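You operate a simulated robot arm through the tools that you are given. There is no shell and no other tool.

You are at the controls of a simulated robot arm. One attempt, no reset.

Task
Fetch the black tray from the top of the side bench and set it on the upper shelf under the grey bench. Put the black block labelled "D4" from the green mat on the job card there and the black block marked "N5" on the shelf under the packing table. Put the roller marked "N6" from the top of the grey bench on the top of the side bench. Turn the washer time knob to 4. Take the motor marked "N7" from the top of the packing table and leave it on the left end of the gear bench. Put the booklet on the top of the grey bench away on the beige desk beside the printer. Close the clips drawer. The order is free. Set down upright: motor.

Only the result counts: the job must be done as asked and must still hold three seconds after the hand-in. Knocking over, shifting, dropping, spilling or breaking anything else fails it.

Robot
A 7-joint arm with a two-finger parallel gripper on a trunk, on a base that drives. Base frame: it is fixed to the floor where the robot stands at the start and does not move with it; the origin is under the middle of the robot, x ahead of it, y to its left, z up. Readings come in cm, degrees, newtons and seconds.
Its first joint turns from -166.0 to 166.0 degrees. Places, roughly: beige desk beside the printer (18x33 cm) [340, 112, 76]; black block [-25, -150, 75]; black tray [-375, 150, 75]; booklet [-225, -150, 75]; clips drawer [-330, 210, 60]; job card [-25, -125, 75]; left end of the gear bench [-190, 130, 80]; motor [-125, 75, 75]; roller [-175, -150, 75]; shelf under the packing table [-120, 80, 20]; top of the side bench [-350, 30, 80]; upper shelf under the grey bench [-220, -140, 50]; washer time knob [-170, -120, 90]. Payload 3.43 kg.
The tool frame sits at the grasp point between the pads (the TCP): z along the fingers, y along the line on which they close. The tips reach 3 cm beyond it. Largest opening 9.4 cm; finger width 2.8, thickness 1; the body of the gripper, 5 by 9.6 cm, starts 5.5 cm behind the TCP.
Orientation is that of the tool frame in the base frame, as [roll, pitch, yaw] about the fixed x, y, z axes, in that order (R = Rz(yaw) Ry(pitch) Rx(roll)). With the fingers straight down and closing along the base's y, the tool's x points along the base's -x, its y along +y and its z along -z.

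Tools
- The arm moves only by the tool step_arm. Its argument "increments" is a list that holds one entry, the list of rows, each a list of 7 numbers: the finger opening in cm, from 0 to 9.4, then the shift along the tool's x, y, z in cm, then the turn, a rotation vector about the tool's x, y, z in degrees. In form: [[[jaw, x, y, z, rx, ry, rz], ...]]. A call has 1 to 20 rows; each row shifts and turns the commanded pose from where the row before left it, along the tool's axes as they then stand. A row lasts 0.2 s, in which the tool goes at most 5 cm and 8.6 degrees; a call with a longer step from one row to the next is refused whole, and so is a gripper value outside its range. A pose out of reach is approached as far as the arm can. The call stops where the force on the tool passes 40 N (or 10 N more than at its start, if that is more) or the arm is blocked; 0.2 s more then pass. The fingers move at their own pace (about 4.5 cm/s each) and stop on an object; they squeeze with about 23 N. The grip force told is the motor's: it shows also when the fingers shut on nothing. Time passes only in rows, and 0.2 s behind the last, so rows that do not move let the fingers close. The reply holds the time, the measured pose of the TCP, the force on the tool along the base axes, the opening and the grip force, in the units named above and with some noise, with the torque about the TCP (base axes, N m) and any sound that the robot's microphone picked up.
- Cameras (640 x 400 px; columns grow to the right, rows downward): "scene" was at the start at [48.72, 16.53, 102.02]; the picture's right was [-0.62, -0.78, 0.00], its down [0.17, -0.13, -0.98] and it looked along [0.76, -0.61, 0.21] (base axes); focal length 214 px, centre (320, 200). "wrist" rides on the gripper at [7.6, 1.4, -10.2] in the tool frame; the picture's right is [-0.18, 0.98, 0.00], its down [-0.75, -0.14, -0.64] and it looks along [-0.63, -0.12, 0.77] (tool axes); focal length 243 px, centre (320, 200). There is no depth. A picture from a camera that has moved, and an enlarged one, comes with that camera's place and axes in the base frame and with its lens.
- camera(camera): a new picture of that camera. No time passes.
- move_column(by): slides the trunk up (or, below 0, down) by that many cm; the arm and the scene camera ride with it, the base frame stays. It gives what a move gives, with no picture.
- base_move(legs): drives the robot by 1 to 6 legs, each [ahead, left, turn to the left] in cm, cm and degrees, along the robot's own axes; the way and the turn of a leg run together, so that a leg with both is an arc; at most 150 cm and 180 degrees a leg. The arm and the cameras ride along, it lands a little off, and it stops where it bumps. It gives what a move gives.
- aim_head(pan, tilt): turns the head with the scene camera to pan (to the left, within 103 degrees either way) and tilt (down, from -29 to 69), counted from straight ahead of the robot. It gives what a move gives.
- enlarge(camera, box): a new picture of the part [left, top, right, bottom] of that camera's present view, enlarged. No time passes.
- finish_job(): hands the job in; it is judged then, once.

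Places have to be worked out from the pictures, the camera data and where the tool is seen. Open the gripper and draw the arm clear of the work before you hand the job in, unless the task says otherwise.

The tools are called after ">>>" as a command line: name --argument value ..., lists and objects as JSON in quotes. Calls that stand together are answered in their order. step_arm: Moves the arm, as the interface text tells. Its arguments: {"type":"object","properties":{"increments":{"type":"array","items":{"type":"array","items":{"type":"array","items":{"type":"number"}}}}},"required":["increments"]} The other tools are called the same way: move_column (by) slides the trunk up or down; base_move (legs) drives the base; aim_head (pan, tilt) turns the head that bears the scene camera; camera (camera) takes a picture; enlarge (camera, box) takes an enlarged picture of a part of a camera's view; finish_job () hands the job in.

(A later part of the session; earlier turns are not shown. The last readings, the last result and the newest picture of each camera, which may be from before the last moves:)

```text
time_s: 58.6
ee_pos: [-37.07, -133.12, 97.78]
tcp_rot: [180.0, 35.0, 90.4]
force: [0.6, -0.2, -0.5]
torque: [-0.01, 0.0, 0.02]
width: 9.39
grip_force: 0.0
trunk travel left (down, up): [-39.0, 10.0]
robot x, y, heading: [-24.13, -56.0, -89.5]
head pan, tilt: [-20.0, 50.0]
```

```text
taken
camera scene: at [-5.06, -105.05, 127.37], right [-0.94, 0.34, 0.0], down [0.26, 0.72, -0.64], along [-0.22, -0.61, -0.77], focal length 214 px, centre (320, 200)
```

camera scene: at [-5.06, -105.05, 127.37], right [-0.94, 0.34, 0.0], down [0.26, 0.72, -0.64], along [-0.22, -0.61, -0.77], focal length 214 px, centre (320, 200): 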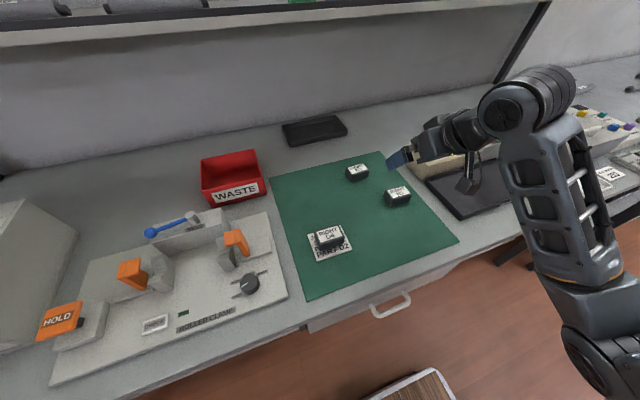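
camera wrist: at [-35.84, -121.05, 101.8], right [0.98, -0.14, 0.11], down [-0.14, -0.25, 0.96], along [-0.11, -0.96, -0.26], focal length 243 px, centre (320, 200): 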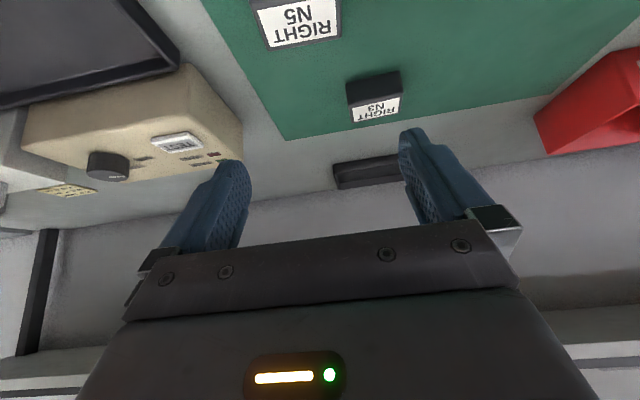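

N5 is at about (-37.3,-134.0) per the wrist camera, aligned with the tilted tool. I descend vertically (along the combined tool x/z) toward it.

>>> step_arm --increments '[[[9.4, 2.296, -0.2, 3.276, 0, 0, 0], [9.4, 2.296, 0, 3.276, 0, 0, 0], [9.4, 1.72, 0, 2.46, 0, 0, 0], [9.4, 0, 0, 0, 0, 0, 0]]]'

>>> camera --camera "wrist"

>>> enlarge --camera "scene" --box '[330, 130, 490, 250]'

```text
time_s: 59.6
ee_pos: [-37.5, -132.91, 86.95]
tcp_rot: [-180.0, 35.0, 90.4]
force: [0.6, 0.0, -0.4]
torque: [-0.02, -0.01, 0.01]
width: 9.38
grip_force: 0.2
trunk travel left (down, up): [-39.0, 10.0]
robot x, y, heading: [-24.17, -55.84, -89.7]
head pan, tilt: [-20.0, 50.0]
```

```text
taken
camera wrist: at [-36.18, -120.91, 91.01], right [0.98, -0.14, 0.11], down [-0.14, -0.25, 0.96], along [-0.11, -0.96, -0.27], focal length 243 px, centre (320, 200)
```

wrist: 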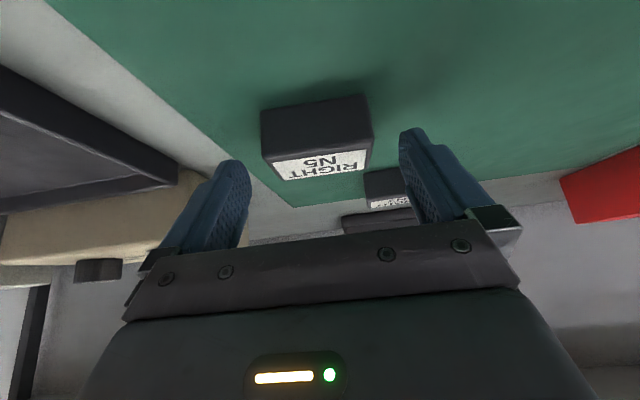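

```text
3.33 times, centred on (410, 190) of scene
camera zoom: at [-5.05, -105.04, 127.37], right [-0.94, 0.34, 0.0], down [0.26, 0.72, -0.64], along [-0.22, -0.61, -0.77], focal length 715 px, centre (20, 233)
```

zoom: 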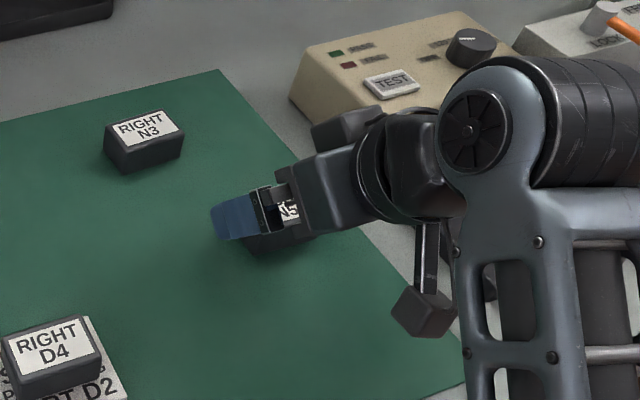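

Aligned. I descend the last 1.5 cm and close on N5, then lift slowly.

>>> step_arm --increments '[[[9.4, 0.46, 0.1, 0.65, 0, 0, 0], [9.4, 0.34, 0, 0.49, 0, 0, 0], [9.4, 0.11, 0, 0.16, 0, 0, 0], [6.5, 0, 0, 0, 0, 0, 0], [0, 0, 0, 0, 0, 0, 0], [0, 0, 0, 0, 0, 0, 0], [0, 0, 0, 0, 0, 0, 0], [0, 0, 0, 0, 0, 0, 0], [0, 0, 0, 0, 0, 0, 0]]]'

>>> camera --camera "wrist"

```text
time_s: 61.1
ee_pos: [-37.07, -133.11, 85.53]
tcp_rot: [-180.0, 35.6, 90.6]
force: [2.3, 2.3, 13.6]
torque: [0.05, -0.52, 0.13]
width: 6.32
grip_force: 23.3
trunk travel left (down, up): [-39.0, 10.0]
robot x, y, heading: [-24.87, -55.89, -89.8]
head pan, tilt: [-20.0, 50.0]
stopped in row 7: the force on the tool passed its limit at 45 N (the readings are from after the stop); the commanded pose is now the measured one
```

```text
taken
camera wrist: at [-35.95, -120.89, 89.5], right [0.98, -0.14, 0.11], down [-0.14, -0.24, 0.96], along [-0.11, -0.96, -0.26], focal length 243 px, centre (320, 200)
```

wrist: 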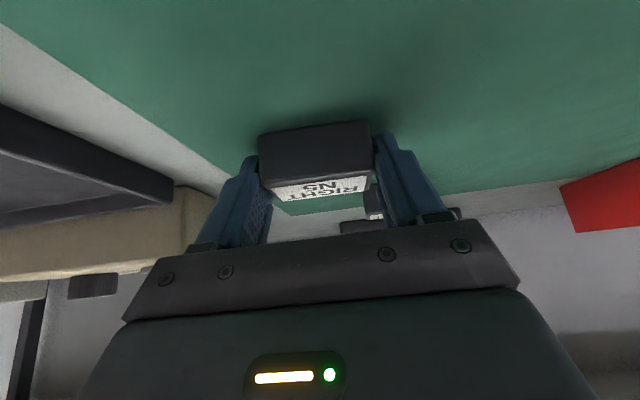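

N5 is gripped (6.32 cm). I lift slowly.

>>> step_arm --increments '[[[0, -0.12, 0, -0.16, 0, 0, 0], [0, -0.17, 0, -0.25, 0, 0, 0], [0, -0.29, 0, -0.41, 0, 0, 0], [0, -0.57, 0, -0.82, 0, 0, 0], [0, -0.57, 0, -0.82, 0, 0, 0], [0, -0.86, 0, -1.23, 0, 0, 0], [0, -0.86, 0, -1.23, 0, 0, 0], [0, -0.86, 0, -1.23, 0, 0, 0], [0, 0, 0, 0, 0, 0, 0]]]'

>>> camera --camera "wrist"

>>> enlarge --camera "scene" --box '[330, 130, 490, 250]'

```text
time_s: 63.1
ee_pos: [-37.06, -133.13, 92.98]
tcp_rot: [180.0, 35.2, 90.5]
force: [0.6, -1.1, 0.1]
torque: [0.01, -0.01, 0.02]
width: 6.34
grip_force: 22.8
trunk travel left (down, up): [-39.0, 10.0]
robot x, y, heading: [-24.25, -55.82, -89.7]
head pan, tilt: [-20.0, 50.0]
```

```text
taken
camera wrist: at [-35.99, -120.89, 97.04], right [0.98, -0.14, 0.11], down [-0.14, -0.25, 0.96], along [-0.11, -0.96, -0.26], focal length 243 px, centre (320, 200)
```

wrist: 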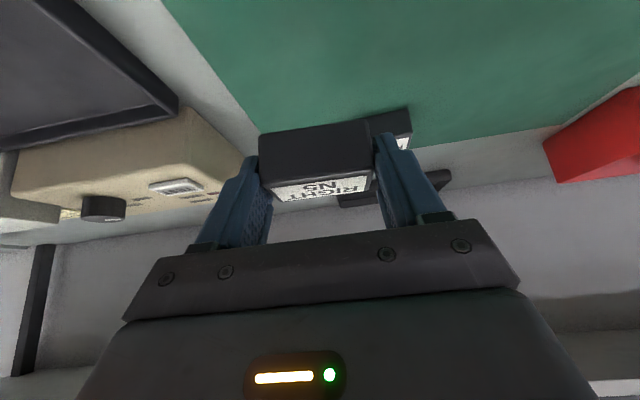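

```text
3.33 times, centred on (410, 190) of scene
camera zoom: at [-5.03, -105.04, 127.37], right [-0.94, 0.34, 0.0], down [0.26, 0.72, -0.64], along [-0.22, -0.61, -0.77], focal length 715 px, centre (20, 233)
```

zoom: 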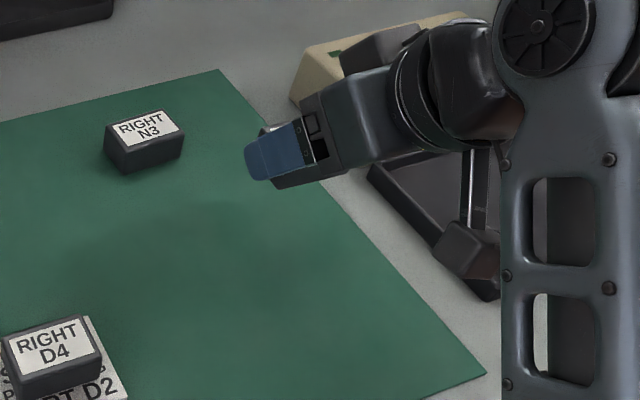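

N5 is securely held and level. I back away from the bench, shift toward +x, and then turn to face the packing table (heading 180).

>>> base_move --legs '[[-50, 0, 0], [0, 35, 0], [0, 0, -90]]'

>>> aim_head --pan -35 --tilt 35

>>> camera --camera "scene"

```text
time_s: 71.8
ee_pos: [-66.1, 9.13, 93.09]
tcp_rot: [-180.0, 35.1, -0.7]
force: [-1.0, 1.7, -0.4]
torque: [-0.01, 0.0, 0.02]
width: 6.31
grip_force: 22.6
trunk travel left (down, up): [-39.0, 10.0]
robot x, y, heading: [11.01, -5.7, 179.1]
head pan, tilt: [-20.0, 50.0]
```

```text
time_s: 72.6
ee_pos: [-66.05, 9.07, 93.12]
tcp_rot: [-179.9, 35.2, -0.8]
force: [0.5, 0.5, -1.0]
torque: [-0.01, 0.02, -0.03]
width: 6.33
grip_force: 22.8
trunk travel left (down, up): [-39.0, 10.0]
robot x, y, heading: [10.58, -5.58, 179.2]
head pan, tilt: [-35.0, 35.0]
```

```text
taken
camera scene: at [-38.88, -21.1, 129.54], right [0.59, 0.81, 0.0], down [0.46, -0.34, -0.82], along [-0.66, 0.48, -0.57], focal length 214 px, centre (320, 200)
```

scene: 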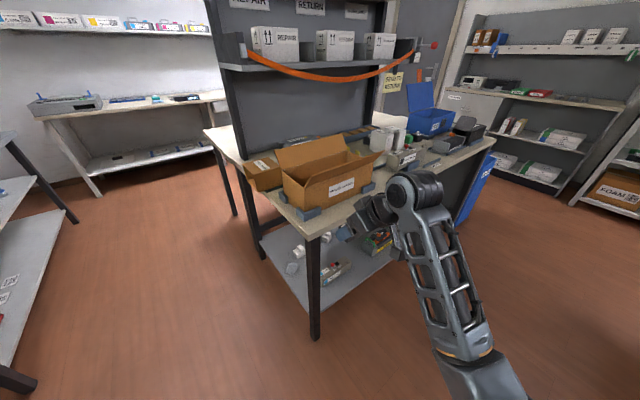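

The view shows the packing table (long open side facing me at x≈-82), with the gear bench behind the panel. I lower the trunk fully so that I can look at the lower shelf and reach it.

>>> move_column --by -39

>>> aim_head --pan -45 --tilt 35

>>> camera --camera "scene"

>>> camera --camera "wrist"

```text
time_s: 76.3
ee_pos: [-66.03, 9.16, 53.97]
tcp_rot: [-180.0, 35.3, -0.9]
force: [-0.2, 0.1, 0.1]
torque: [0.02, 0.02, -0.01]
width: 6.3
grip_force: 22.9
trunk travel left (down, up): [0.0, 49.0]
robot x, y, heading: [10.6, -5.84, 179.0]
head pan, tilt: [-35.0, 35.0]
```

```text
time_s: 77.1
ee_pos: [-66.1, 9.15, 54.06]
tcp_rot: [180.0, 35.2, -1.0]
force: [-0.2, 0.3, -0.1]
torque: [0.02, -0.02, 0.01]
width: 6.31
grip_force: 23.2
trunk travel left (down, up): [0.0, 49.0]
robot x, y, heading: [10.38, -5.55, 179.1]
head pan, tilt: [-45.0, 35.0]
```

```text
taken
camera scene: at [-37.87, -19.94, 90.55], right [0.72, 0.69, 0.0], down [0.4, -0.41, -0.82], along [-0.57, 0.59, -0.57], focal length 214 px, centre (320, 200)
```

scene: 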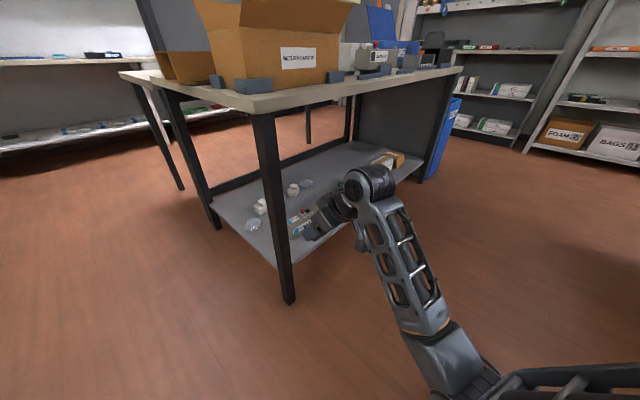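

```text
taken
camera wrist: at [-53.95, 7.48, 58.03], right [-0.17, -0.98, 0.11], down [-0.24, 0.15, 0.96], along [-0.96, 0.13, -0.26], focal length 243 px, centre (320, 200)
```

wrist: 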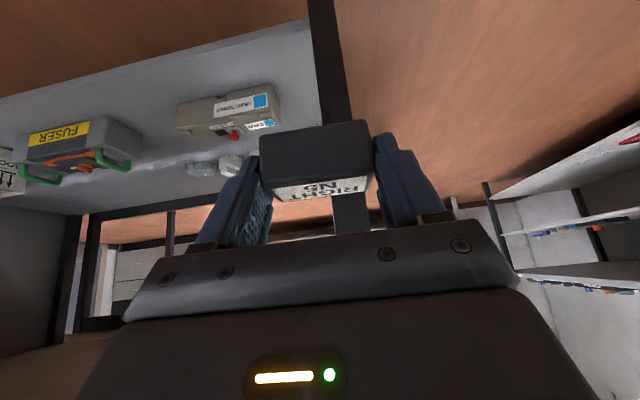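

I shift 35 cm to the right (+y) to face the gap on the shelf, and look again.

>>> base_move --legs '[[0, -35, 1]]'

>>> aim_head --pan -20 --tilt 45

>>> camera --camera "scene"

>>> camera --camera "wrist"

```text
time_s: 79.3
ee_pos: [-66.15, 42.54, 54.07]
tcp_rot: [-180.0, 35.2, 0.5]
force: [-0.4, 0.5, -0.4]
torque: [-0.01, 0.0, 0.03]
width: 6.34
grip_force: 22.7
trunk travel left (down, up): [0.0, 49.0]
robot x, y, heading: [10.83, 29.26, -179.8]
head pan, tilt: [-45.0, 35.0]
```

```text
time_s: 80.2
ee_pos: [-66.12, 42.52, 54.13]
tcp_rot: [180.0, 35.2, 0.5]
force: [-0.8, -0.3, -0.1]
torque: [0.04, 0.03, 0.0]
width: 6.33
grip_force: 22.7
trunk travel left (down, up): [0.0, 49.0]
robot x, y, heading: [11.06, 29.5, -179.7]
head pan, tilt: [-20.0, 45.0]
```

```text
taken
camera scene: at [-38.71, 10.73, 89.07], right [0.34, 0.94, 0.0], down [0.67, -0.24, -0.71], along [-0.67, 0.24, -0.71], focal length 214 px, centre (320, 200)
```

scene: 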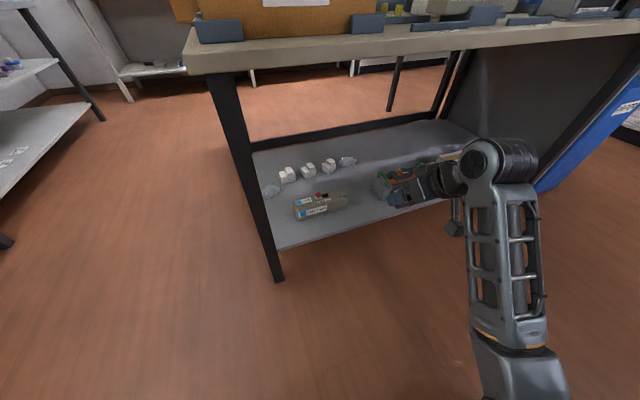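

```text
taken
camera wrist: at [-54.05, 41.2, 58.02], right [-0.14, -0.98, 0.11], down [-0.25, 0.14, 0.96], along [-0.96, 0.11, -0.26], focal length 243 px, centre (320, 200)
```

wrist: 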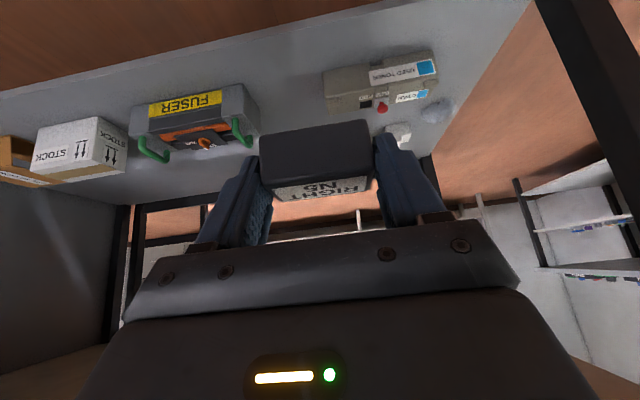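

The wrist view shows a gap on the shelf between the toner box and the fuser. I enlarge both views to measure it.

>>> enlarge --camera "scene" --box '[240, 130, 480, 280]'

>>> enlarge --camera "wrist" --box '[0, 0, 480, 220]'

```text
2.67 times, centred on (360, 205) of scene
camera zoom: at [-38.71, 10.73, 89.07], right [0.34, 0.94, 0.0], down [0.67, -0.24, -0.71], along [-0.67, 0.24, -0.71], focal length 572 px, centre (213, 187)
```

zoom: 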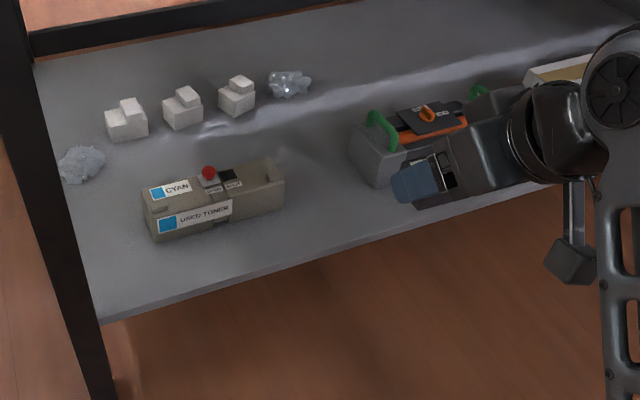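

```text
1.33 times, centred on (240, 110) of wrist
camera zoom: at [-54.05, 41.2, 58.02], right [-0.14, -0.98, 0.11], down [-0.25, 0.14, 0.96], along [-0.96, 0.11, -0.26], focal length 324 px, centre (427, 320)
```

zoom: 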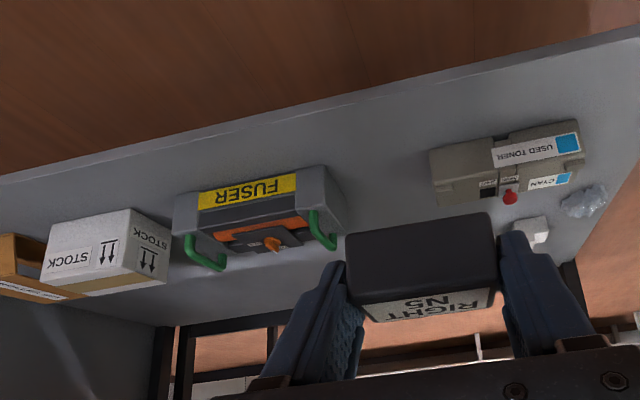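

Measured: shelf surface z≈21.3, front edge x≈-83, gap between toner (ends y≈43) and fuser (starts y≈58.5), item fronts at x≈-94. I'll set N5 at about (-91, 50.5). First I lower the hand in front of the shelf and shift sideways.

>>> step_arm --increments '[[[0, 2.53, 0, 3.6, 0, 0, 0], [0, 2.53, 0, 3.6, 0, 0, 0], [0, 2.53, 0, 3.6, 0, 0, 0], [0, 2.53, 0, 3.6, 0, 0, 0], [0, 2.53, 0, 3.6, 0, 0, 0], [0, 0, -4, 0, 0, 0, 0], [0, 0, -4, 0, 0, 0, 0], [0, 0, 0, 0, 0, 0, 0]]]'

>>> camera --camera "scene"

>>> camera --camera "wrist"

```text
time_s: 82.0
ee_pos: [-66.48, 50.62, 32.21]
tcp_rot: [179.9, 35.2, 0.5]
force: [0.5, 0.2, -0.2]
torque: [0.0, 0.0, 0.0]
width: 6.3
grip_force: 22.8
trunk travel left (down, up): [0.0, 49.0]
robot x, y, heading: [10.82, 29.34, -179.8]
head pan, tilt: [-20.0, 45.0]
```

```text
taken
camera scene: at [-38.7, 10.72, 89.07], right [0.34, 0.94, 0.0], down [0.67, -0.24, -0.71], along [-0.67, 0.24, -0.71], focal length 214 px, centre (320, 200)
```

scene: 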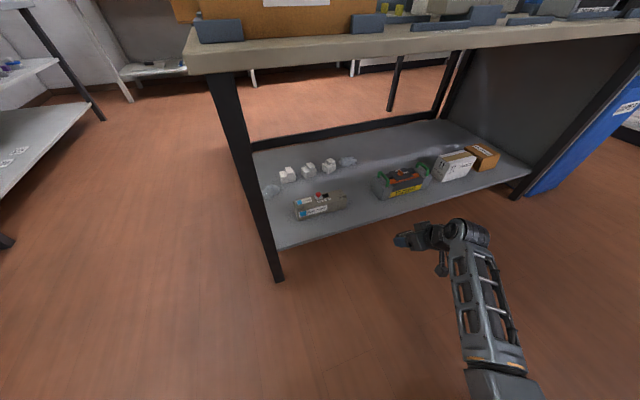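

```text
taken
camera wrist: at [-54.29, 49.35, 36.14], right [-0.14, -0.98, 0.11], down [-0.25, 0.14, 0.96], along [-0.96, 0.11, -0.26], focal length 243 px, centre (320, 200)
```

wrist: 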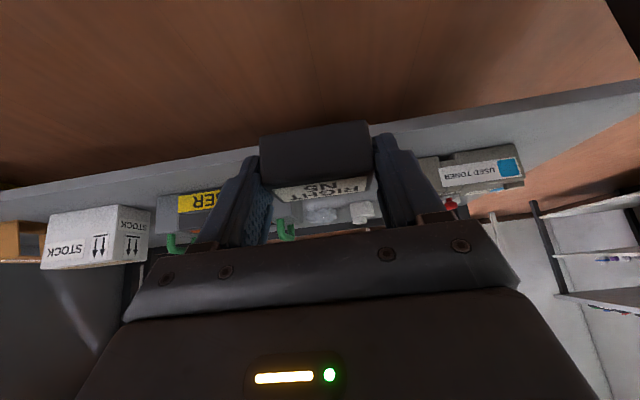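

The shelf items are all visible now. I enlarge once more to verify the gap before moving in.

>>> enlarge --camera "scene" --box '[250, 140, 490, 290]'

```text
2.67 times, centred on (370, 215) of scene
camera zoom: at [-38.7, 10.72, 89.07], right [0.34, 0.94, 0.0], down [0.67, -0.24, -0.71], along [-0.67, 0.24, -0.71], focal length 572 px, centre (187, 160)
```

zoom: 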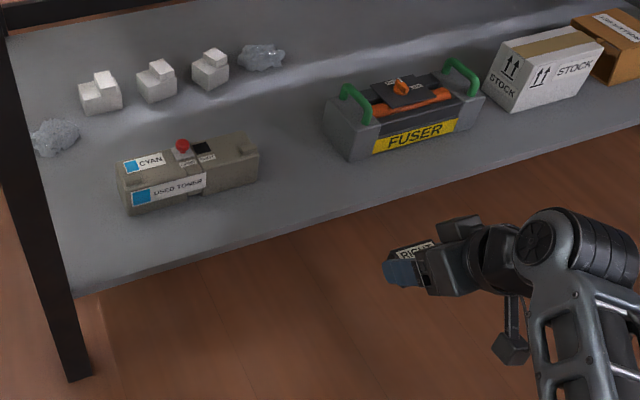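

Gap centre confirmed at y≈51. I drive ahead 20 cm with the block 7 cm above shelf level.

>>> base_move --legs '[[20, 0, 0]]'

>>> camera --camera "wrist"

>>> camera --camera "scene"

```text
time_s: 83.7
ee_pos: [-86.99, 50.78, 32.15]
tcp_rot: [-180.0, 35.1, 0.4]
force: [-0.4, 0.5, 0.0]
torque: [-0.02, -0.02, 0.01]
width: 6.33
grip_force: 23.0
trunk travel left (down, up): [0.0, 49.0]
robot x, y, heading: [-10.11, 29.68, -179.7]
head pan, tilt: [-20.0, 45.0]
```

```text
taken
camera wrist: at [-74.94, 49.36, 36.15], right [-0.14, -0.98, 0.11], down [-0.25, 0.14, 0.96], along [-0.96, 0.11, -0.26], focal length 243 px, centre (320, 200)
```

wrist: 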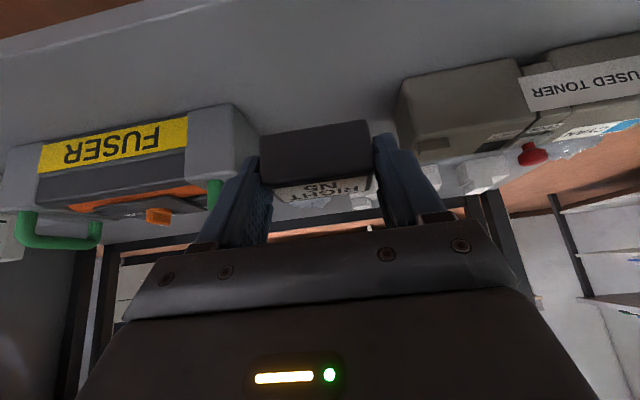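

```text
taken
camera scene: at [-59.45, 10.73, 89.07], right [0.34, 0.94, 0.0], down [0.67, -0.24, -0.71], along [-0.67, 0.24, -0.71], focal length 214 px, centre (320, 200)
```

scene: 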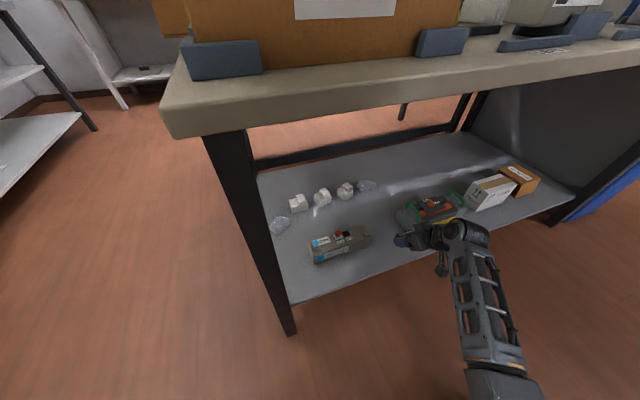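

I move 2.8 cm forward and descend vertically, ending with small steps until contact.

>>> step_arm --increments '[[[0, -2.29, -0.1, 1.61, 0, 0, 0], [0, 1.15, 0, 1.63, 0, 0, 0], [0, 1.15, 0, 1.63, 0, 0, 0], [0, 1.15, 0, 1.63, 0, 0, 0], [0, 0.29, 0, 0.41, 0, 0, 0], [0, 0, 0, 0, 0, 0, 0]]]'

>>> camera --camera "wrist"

>>> enlarge --camera "scene" --box '[320, 170, 520, 300]'

```text
time_s: 85.1
ee_pos: [-89.67, 50.86, 25.52]
tcp_rot: [-179.9, 35.2, 0.3]
force: [-0.3, 0.0, -0.2]
torque: [0.0, 0.03, 0.0]
width: 6.32
grip_force: 23.3
trunk travel left (down, up): [0.0, 49.0]
robot x, y, heading: [-9.83, 29.17, -180.1]
head pan, tilt: [-20.0, 45.0]
```

```text
taken
camera wrist: at [-77.56, 49.49, 29.5], right [-0.14, -0.98, 0.11], down [-0.25, 0.14, 0.96], along [-0.96, 0.11, -0.26], focal length 243 px, centre (320, 200)
```

wrist: 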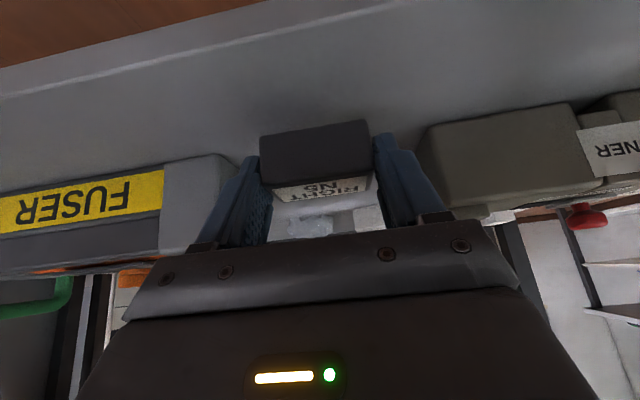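

```text
3.08 times, centred on (420, 235) of scene
camera zoom: at [-59.46, 10.73, 89.07], right [0.34, 0.94, 0.0], down [0.67, -0.24, -0.71], along [-0.67, 0.24, -0.71], focal length 660 px, centre (12, 92)
```

zoom: 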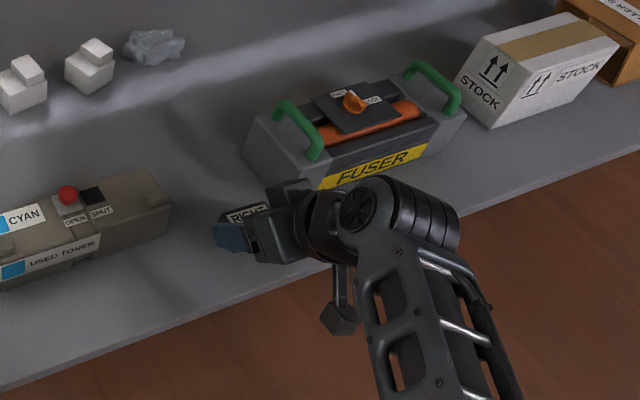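

Still free; lowering in 0.2 cm steps.

>>> step_arm --increments '[[[0, 0.115, 0, 0.163, 0, 0, 0], [0, 0.115, 0, 0.163, 0, 0, 0], [0, 0.115, 0, 0.163, 0, 0, 0], [0, 0, 0, 0, 0, 0, 0]]]'

```text
time_s: 86.1
ee_pos: [-89.7, 50.83, 24.89]
tcp_rot: [-180.0, 35.3, 0.4]
force: [0.2, 0.1, -0.7]
torque: [-0.02, -0.01, 0.01]
width: 6.32
grip_force: 22.4
trunk travel left (down, up): [0.0, 49.0]
robot x, y, heading: [-9.98, 29.82, -180.0]
head pan, tilt: [-20.0, 45.0]
```

>>> step_arm --increments '[[[0, 0.115, 0, 0.163, 0, 0, 0], [0, 0, 0, 0, 0, 0, 0]]]'

>>> step_arm --increments '[[[0, 0.115, 0, 0.163, 0, 0, 0], [0, 0, 0, 0, 0, 0, 0]]]'

```text
time_s: 86.7
ee_pos: [-89.7, 50.79, 24.77]
tcp_rot: [180.0, 35.2, 0.4]
force: [0.0, -0.7, 0.3]
torque: [0.02, 0.0, 0.01]
width: 6.3
grip_force: 23.2
trunk travel left (down, up): [0.0, 49.0]
robot x, y, heading: [-9.74, 29.5, -179.7]
head pan, tilt: [-20.0, 45.0]
```

```text
time_s: 87.3
ee_pos: [-89.76, 50.84, 24.74]
tcp_rot: [-180.0, 35.2, 0.4]
force: [0.9, -0.2, -0.2]
torque: [0.01, 0.03, 0.01]
width: 6.33
grip_force: 22.8
trunk travel left (down, up): [0.0, 49.0]
robot x, y, heading: [-9.6, 29.38, -180.0]
head pan, tilt: [-20.0, 45.0]
```

No contact yet; continue down.

>>> step_arm --increments '[[[0, 0.115, 0, 0.163, 0, 0, 0], [0, 0, 0, 0, 0, 0, 0]]]'

>>> step_arm --increments '[[[0, 0.115, 0, 0.163, 0, 0, 0], [0, 0, 0, 0, 0, 0, 0]]]'

>>> camera --camera "wrist"

```text
time_s: 87.9
ee_pos: [-89.72, 50.83, 24.47]
tcp_rot: [180.0, 35.1, 0.4]
force: [0.1, 0.2, -0.5]
torque: [0.01, -0.02, -0.03]
width: 6.35
grip_force: 22.9
trunk travel left (down, up): [0.0, 49.0]
robot x, y, heading: [-9.15, 29.3, -179.9]
head pan, tilt: [-20.0, 45.0]
```

```text
time_s: 88.5
ee_pos: [-89.85, 50.82, 24.32]
tcp_rot: [179.9, 35.2, 0.4]
force: [-0.3, -0.2, -0.7]
torque: [-0.02, 0.01, -0.03]
width: 6.32
grip_force: 22.8
trunk travel left (down, up): [0.0, 49.0]
robot x, y, heading: [-9.59, 29.84, -179.8]
head pan, tilt: [-20.0, 45.0]
```

```text
taken
camera wrist: at [-77.65, 49.49, 28.28], right [-0.14, -0.98, 0.11], down [-0.25, 0.14, 0.96], along [-0.96, 0.11, -0.26], focal length 243 px, centre (320, 200)
```

wrist: 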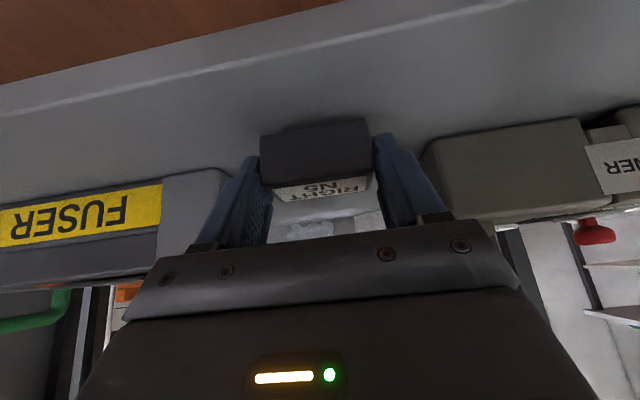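

>>> step_arm --increments '[[[0, 0.115, 0, 0.163, 0, 0, 0], [0, 0, 0, 0, 0, 0, 0]]]'

>>> step_arm --increments '[[[0, 0.115, 0, 0.163, 0, 0, 0], [0, 0, 0, 0, 0, 0, 0]]]'

>>> step_arm --increments '[[[0, 0.115, 0, 0.163, 0, 0, 0], [0, 0, 0, 0, 0, 0, 0]]]'

```text
time_s: 89.1
ee_pos: [-89.67, 50.76, 24.1]
tcp_rot: [-180.0, 35.2, 0.3]
force: [0.4, -0.9, -0.1]
torque: [0.01, 0.01, 0.01]
width: 6.3
grip_force: 22.9
trunk travel left (down, up): [0.0, 49.0]
robot x, y, heading: [-10.02, 29.82, -179.7]
head pan, tilt: [-20.0, 45.0]
```

```text
time_s: 89.7
ee_pos: [-89.69, 50.82, 23.86]
tcp_rot: [180.0, 35.3, 0.4]
force: [0.1, -0.3, -0.2]
torque: [0.01, -0.07, 0.03]
width: 6.33
grip_force: 22.8
trunk travel left (down, up): [0.0, 49.0]
robot x, y, heading: [-9.71, 29.45, -179.8]
head pan, tilt: [-20.0, 45.0]
```

```text
time_s: 90.3
ee_pos: [-89.65, 50.81, 23.67]
tcp_rot: [-180.0, 35.2, 0.4]
force: [-0.4, 0.3, -0.7]
torque: [-0.02, 0.0, -0.04]
width: 6.3
grip_force: 23.1
trunk travel left (down, up): [0.0, 49.0]
robot x, y, heading: [-10.03, 29.74, -179.6]
head pan, tilt: [-20.0, 45.0]
```

Still free; the shelf may be at z≈20. Continue in small steps.

>>> step_arm --increments '[[[0, 0.115, 0, 0.163, 0, 0, 0], [0, 0, 0, 0, 0, 0, 0]]]'

>>> step_arm --increments '[[[0, 0.086, 0, 0.123, 0, 0, 0], [0, 0, 0, 0, 0, 0, 0]]]'

>>> step_arm --increments '[[[0, 0.086, 0, 0.123, 0, 0, 0], [0, 0, 0, 0, 0, 0, 0]]]'

>>> camera --camera "wrist"

```text
time_s: 90.9
ee_pos: [-89.72, 50.84, 23.41]
tcp_rot: [-179.9, 35.3, 0.4]
force: [0.0, 0.1, -0.7]
torque: [0.02, -0.01, -0.02]
width: 6.31
grip_force: 23.5
trunk travel left (down, up): [0.0, 49.0]
robot x, y, heading: [-9.87, 29.4, -180.0]
head pan, tilt: [-20.0, 45.0]
```

```text
time_s: 91.5
ee_pos: [-89.79, 50.6, 23.29]
tcp_rot: [179.9, 35.3, 0.4]
force: [0.2, 0.5, -0.8]
torque: [-0.01, 0.01, -0.01]
width: 6.33
grip_force: 23.2
trunk travel left (down, up): [0.0, 49.0]
robot x, y, heading: [-9.77, 29.34, -179.6]
head pan, tilt: [-20.0, 45.0]
```

```text
time_s: 92.1
ee_pos: [-89.89, 50.77, 23.22]
tcp_rot: [180.0, 35.3, 0.4]
force: [0.7, 0.3, 5.1]
torque: [-0.17, 0.06, 0.02]
width: 6.34
grip_force: 23.1
trunk travel left (down, up): [0.0, 49.0]
robot x, y, heading: [-9.73, 29.38, -179.8]
head pan, tilt: [-20.0, 45.0]
```

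```text
taken
camera wrist: at [-77.75, 49.38, 27.25], right [-0.14, -0.98, 0.11], down [-0.24, 0.14, 0.96], along [-0.96, 0.11, -0.26], focal length 243 px, centre (320, 200)
```

wrist: 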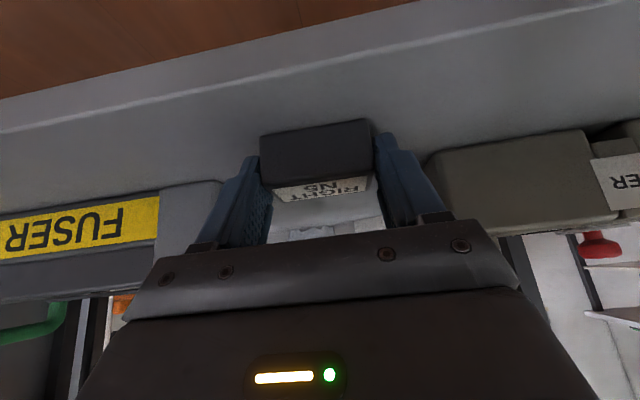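

Contact (5 N): N5 is on the shelf. I open and retreat along the finger axis.

>>> step_arm --increments '[[[6.8, 0, 0, 0, 0, 0, 0], [7.4, 0, 0, 0, 0, 0, 0], [8.4, 0, 0, 0, 0, 0, 0], [8.4, 0, 0, 0, 0, 0, 0], [8.4, 0, 0, -1, 0, 0, 0], [8.4, 0, 0, -2, 0, 0, 0], [8.4, 0, 0, -3, 0, 0, 0], [8.4, 0, 0, -4, 0, 0, 0], [8.4, 0, 0, 0, 0, 0, 0]]]'

>>> camera --camera "wrist"

>>> enlarge --camera "scene" --box '[320, 170, 520, 300]'

```text
time_s: 94.1
ee_pos: [-83.73, 50.69, 31.17]
tcp_rot: [180.0, 35.1, 0.4]
force: [0.7, 0.0, -0.4]
torque: [-0.03, -0.02, 0.0]
width: 8.41
grip_force: 0.1
trunk travel left (down, up): [0.0, 49.0]
robot x, y, heading: [-9.68, 29.26, -179.9]
head pan, tilt: [-20.0, 45.0]
```

```text
taken
camera wrist: at [-71.66, 49.39, 35.15], right [-0.14, -0.98, 0.11], down [-0.25, 0.14, 0.96], along [-0.96, 0.11, -0.26], focal length 243 px, centre (320, 200)
```

wrist: 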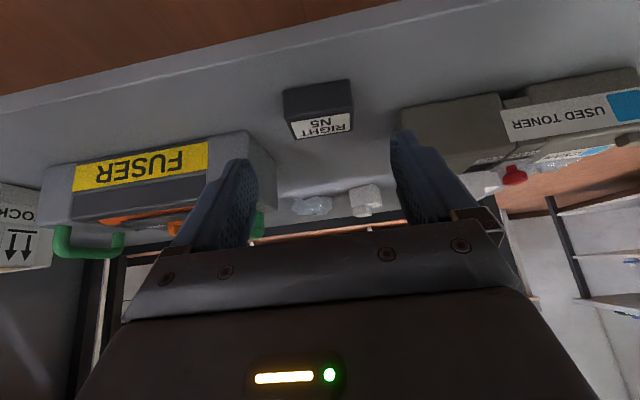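

```text
3.08 times, centred on (420, 235) of scene
camera zoom: at [-59.46, 10.73, 89.07], right [0.34, 0.94, 0.0], down [0.67, -0.24, -0.71], along [-0.67, 0.24, -0.71], focal length 660 px, centre (12, 92)
```

zoom: 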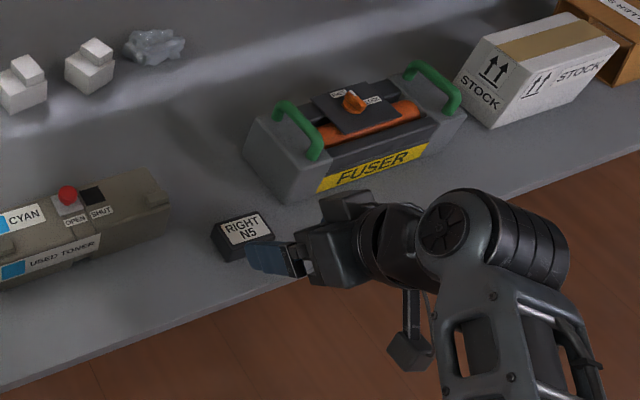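

N5 is placed. I back out 25 cm, and raise the trunk to look at the packing-table top for the motor.

>>> base_move --legs '[[-25, 0, 0]]'

>>> move_column --by 45

>>> aim_head --pan -25 --tilt 35

>>> camera --camera "scene"

```text
time_s: 95.9
ee_pos: [-58.66, 50.9, 31.16]
tcp_rot: [179.9, 35.1, 0.4]
force: [-0.8, 0.2, 0.1]
torque: [0.0, 0.02, 0.01]
width: 8.38
grip_force: 0.0
trunk travel left (down, up): [0.0, 49.0]
robot x, y, heading: [15.55, 29.82, -179.7]
head pan, tilt: [-20.0, 45.0]
```

```text
refused: 45 is not a number from -40 to 40
```

```text
time_s: 96.6
ee_pos: [-58.6, 50.77, 31.27]
tcp_rot: [179.9, 35.2, 0.4]
force: [0.8, 0.0, 0.1]
torque: [-0.04, -0.02, 0.01]
width: 8.4
grip_force: 0.0
trunk travel left (down, up): [0.0, 49.0]
robot x, y, heading: [15.53, 29.49, -179.8]
head pan, tilt: [-25.0, 35.0]
```

```text
taken
camera scene: at [-34.6, 11.75, 90.55], right [0.42, 0.91, 0.0], down [0.52, -0.24, -0.82], along [-0.74, 0.34, -0.57], focal length 214 px, centre (320, 200)
```

scene: 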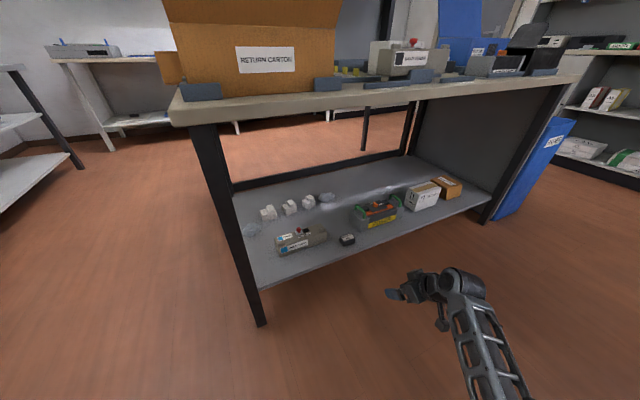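

The trunk step limit is 40; I raise by 40 and view the table top.

>>> move_column --by 40

>>> aim_head --pan -25 --tilt 30

>>> camera --camera "scene"

>>> enlarge --camera "scene" --box '[200, 60, 520, 260]'

```text
time_s: 100.5
ee_pos: [-58.54, 50.84, 71.13]
tcp_rot: [-180.0, 35.1, 0.5]
force: [0.2, -0.1, -0.5]
torque: [-0.01, -0.02, -0.01]
width: 8.4
grip_force: 0.0
trunk travel left (down, up): [-40.0, 9.0]
robot x, y, heading: [15.56, 29.44, -179.9]
head pan, tilt: [-25.0, 35.0]
```

```text
time_s: 101.1
ee_pos: [-58.57, 50.93, 71.11]
tcp_rot: [180.0, 35.2, 0.5]
force: [-1.2, 1.1, -0.9]
torque: [-0.01, 0.0, -0.02]
width: 8.4
grip_force: 0.0
trunk travel left (down, up): [-40.0, 9.0]
robot x, y, heading: [15.72, 29.74, -179.7]
head pan, tilt: [-25.0, 30.0]
```

```text
taken
camera scene: at [-34.82, 11.85, 131.33], right [0.42, 0.91, 0.0], down [0.45, -0.21, -0.87], along [-0.79, 0.36, -0.5], focal length 214 px, centre (320, 200)
```

scene: 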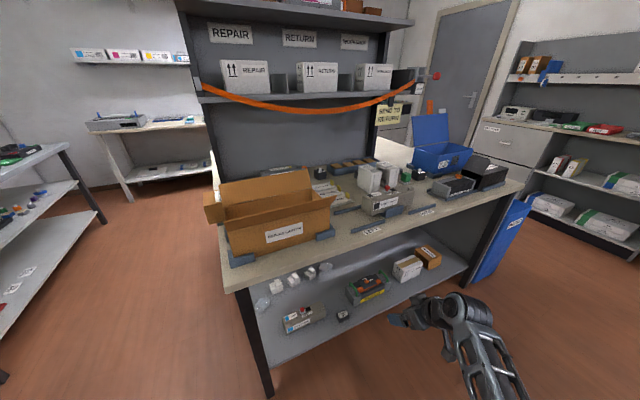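

```text
2.00 times, centred on (360, 160) of scene
camera zoom: at [-34.82, 11.85, 131.33], right [0.42, 0.91, 0.0], down [0.45, -0.21, -0.87], along [-0.79, 0.36, -0.5], focal length 429 px, centre (240, 280)
```

zoom: 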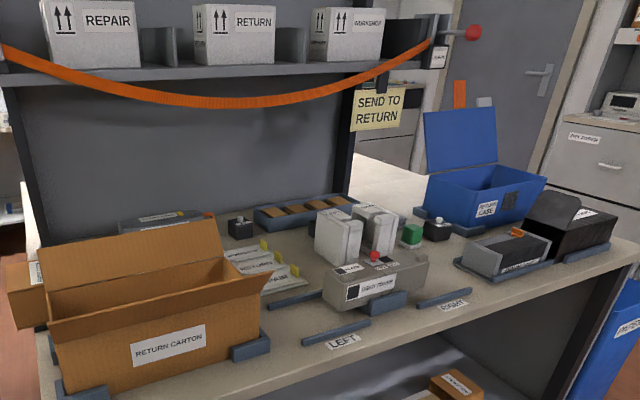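

I raise the hand above the tabletop level and return it to pointing straight down, then move along the table toward the motor.

>>> step_arm --increments '[[[8.4, -2.3, 0, -3.27, 0, 0, 0], [8.4, -2.3, 0, -3.27, 0, 0, 0], [8.4, -2.3, 0, -3.27, 0, 0, 0], [8.4, -2.3, 0, -3.27, 0, 0, 0], [8.4, -2.3, 0, -3.27, 0, 0, 0], [9.4, -2.3, 0, -3.27, 0, 0, 0], [9.4, -2.3, 0, -3.27, 0, 0, 0], [9.4, 0, 0, 0, 0, 7, 0], [9.4, 0, 0, 0, 0, 7, 0], [9.4, 0, 0, 0, 0, 7, 0], [9.4, 0, 0, 0, 0, 7, 0], [9.4, 0, 0, 0, 0, 7.2, 0], [9.4, 0, 0, 0, 0, 0, 0]]]'

>>> base_move --legs '[[15, 0, 0], [0, -30, 0]]'

>>> aim_head --pan -5 --tilt 35

>>> camera --camera "scene"

```text
time_s: 103.9
ee_pos: [-58.61, 50.83, 99.21]
tcp_rot: [-179.9, 0.0, 0.3]
force: [-0.2, -1.0, -0.2]
torque: [-0.02, -0.01, -0.02]
width: 9.42
grip_force: 0.1
out of reach, approached as far as the arm can: row 8, 9
trunk travel left (down, up): [-40.0, 9.0]
robot x, y, heading: [15.25, 29.86, -179.9]
head pan, tilt: [-25.0, 30.0]
```

```text
time_s: 106.9
ee_pos: [-73.98, 80.72, 99.08]
tcp_rot: [-180.0, 0.0, 0.4]
force: [0.8, 0.2, 0.1]
torque: [0.01, 0.01, 0.0]
width: 9.4
grip_force: 0.0
trunk travel left (down, up): [-40.0, 9.0]
robot x, y, heading: [-0.35, 58.97, -180.2]
head pan, tilt: [-25.0, 30.0]
```

```text
time_s: 107.8
ee_pos: [-74.02, 80.56, 99.15]
tcp_rot: [180.0, 0.1, 0.3]
force: [-0.9, 0.4, 0.3]
torque: [0.0, -0.03, 0.0]
width: 9.4
grip_force: 0.0
trunk travel left (down, up): [-40.0, 9.0]
robot x, y, heading: [0.1, 59.31, -179.6]
head pan, tilt: [-5.0, 35.0]
```

```text
taken
camera scene: at [-50.8, 38.54, 130.55], right [0.08, 1.0, 0.0], down [0.57, -0.05, -0.82], along [-0.82, 0.07, -0.57], focal length 214 px, centre (320, 200)
```

scene: 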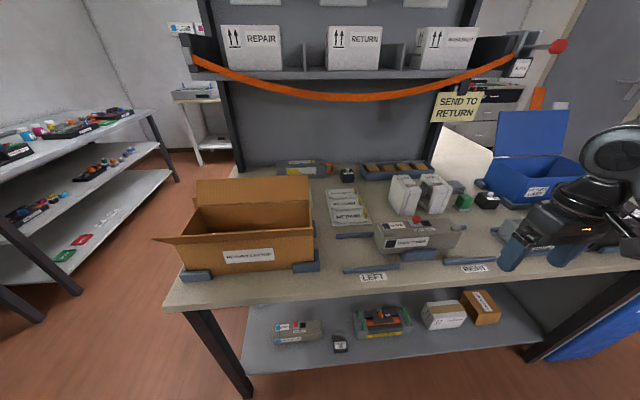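

>>> enlarge --camera "scene" --box '[300, 140, 540, 290]'

>>> camera --camera "wrist"

```text
2.67 times, centred on (420, 215) of scene
camera zoom: at [-50.8, 38.54, 130.55], right [0.08, 1.0, 0.0], down [0.57, -0.05, -0.82], along [-0.82, 0.07, -0.57], focal length 572 px, centre (53, 160)
```

zoom: 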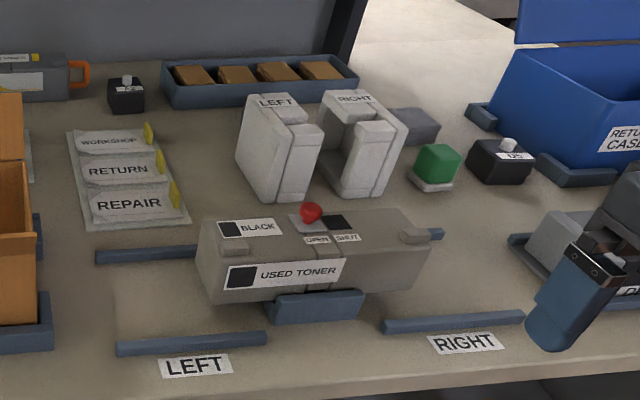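

```text
taken
camera wrist: at [-66.42, 79.16, 109.4], right [-0.18, -0.98, 0.0], down [-0.75, 0.14, 0.64], along [-0.63, 0.11, -0.77], focal length 243 px, centre (320, 200)
```

wrist: 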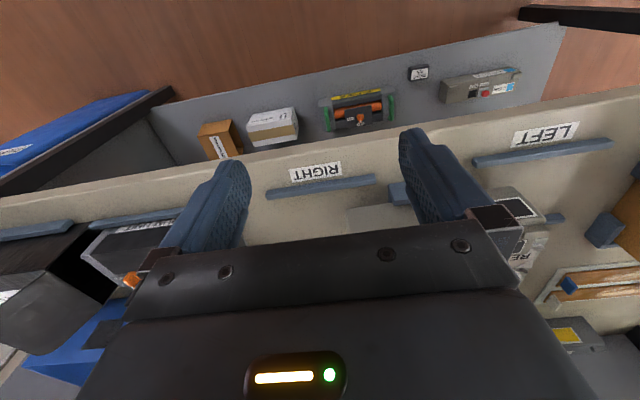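

Two motor-like black boxes with shafts: one at the back left and one by the blue case. I zoom to read their labels.

>>> enlarge --camera "scene" --box '[325, 155, 375, 187]'

>>> enlarge --camera "scene" --box '[450, 180, 520, 225]'

>>> enlarge --camera "scene" --box '[270, 150, 350, 200]'

```text
12.50 times, centred on (350, 171) of scene
camera zoom: at [-50.8, 38.54, 130.55], right [0.08, 1.0, 0.0], down [0.57, -0.05, -0.82], along [-0.82, 0.07, -0.57], focal length 2681 px, centre (-55, 562)
```

zoom: 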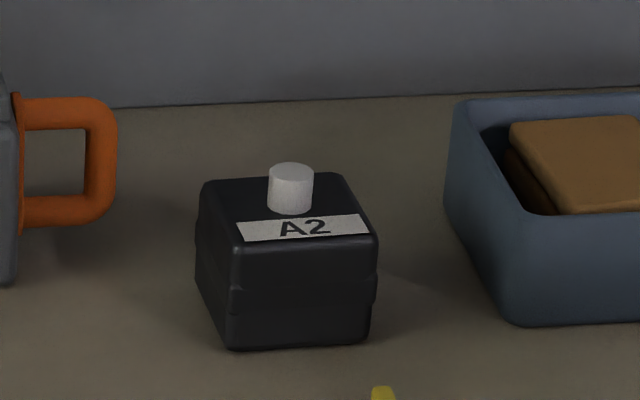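

```text
8.89 times, centred on (485, 202) of scene
camera zoom: at [-50.8, 38.54, 130.55], right [0.08, 1.0, 0.0], down [0.57, -0.05, -0.82], along [-0.82, 0.07, -0.57], focal length 1906 px, centre (-1147, 178)
```

zoom: 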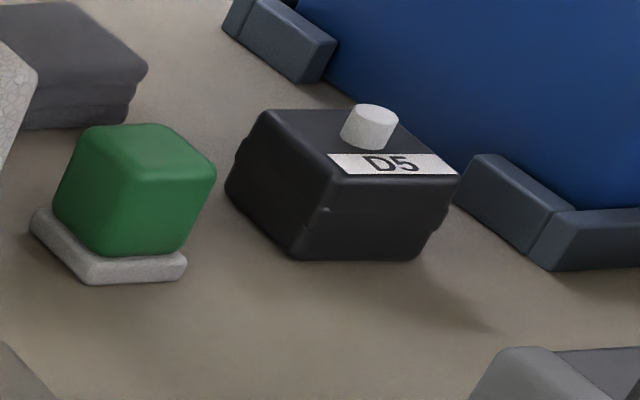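

```text
8.00 times, centred on (310, 175) of scene
camera zoom: at [-50.8, 38.54, 130.55], right [0.08, 1.0, 0.0], down [0.57, -0.05, -0.82], along [-0.82, 0.07, -0.57], focal length 1716 px, centre (400, 400)
```

zoom: 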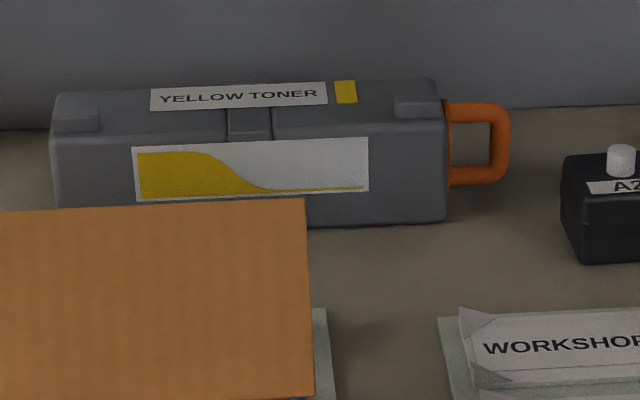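

A2 and D5 are visible but not N7; it is probably hidden behind the foam pieces. I raise the hand and drive a bit closer to look down with the wrist camera.

>>> step_arm --increments '[[[9.4, 0, 0, -4.5, 0, 0, 0], [9.4, 0, 0, -4.5, 0, 0, 0], [9.4, 0, 0, -4.5, 0, 0, 0], [9.4, 0, 0, -4.5, 0, 0, 0], [9.4, 0, 0, 0, 0, 0, 0]]]'

>>> base_move --legs '[[15, 0, 0]]'

>>> camera --camera "wrist"

>>> camera --camera "scene"

```text
time_s: 109.0
ee_pos: [-74.0, 80.32, 116.99]
tcp_rot: [-180.0, 0.1, 0.4]
force: [0.0, -0.2, 0.1]
torque: [0.01, 0.03, 0.0]
width: 9.43
grip_force: 0.2
trunk travel left (down, up): [-40.0, 9.0]
robot x, y, heading: [0.37, 59.19, -179.6]
head pan, tilt: [-5.0, 35.0]
```

```text
time_s: 110.3
ee_pos: [-88.72, 80.14, 117.04]
tcp_rot: [179.9, 0.0, 0.5]
force: [-0.5, -0.8, 1.0]
torque: [-0.02, 0.02, 0.03]
width: 9.41
grip_force: 0.0
trunk travel left (down, up): [-40.0, 9.0]
robot x, y, heading: [-14.31, 59.01, -179.7]
head pan, tilt: [-5.0, 35.0]
```

```text
taken
camera wrist: at [-81.16, 78.67, 127.25], right [-0.17, -0.98, 0.0], down [-0.75, 0.13, 0.64], along [-0.63, 0.11, -0.77], focal length 243 px, centre (320, 200)
```

wrist: 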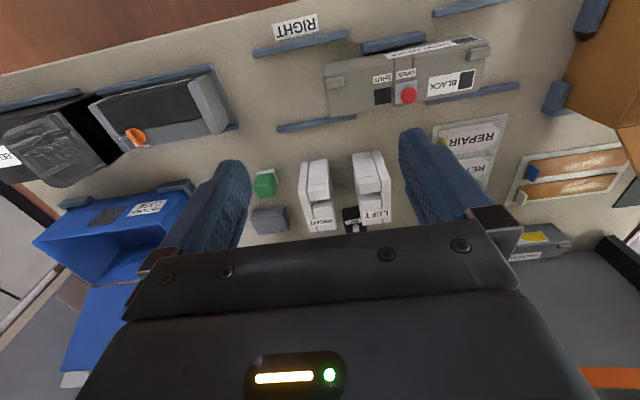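

```text
taken
camera scene: at [-65.4, 38.33, 130.56], right [0.08, 1.0, 0.0], down [0.57, -0.05, -0.82], along [-0.82, 0.07, -0.57], focal length 214 px, centre (320, 200)
```

scene: 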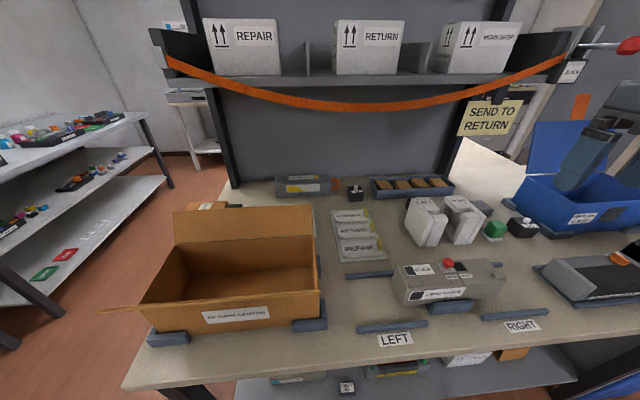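

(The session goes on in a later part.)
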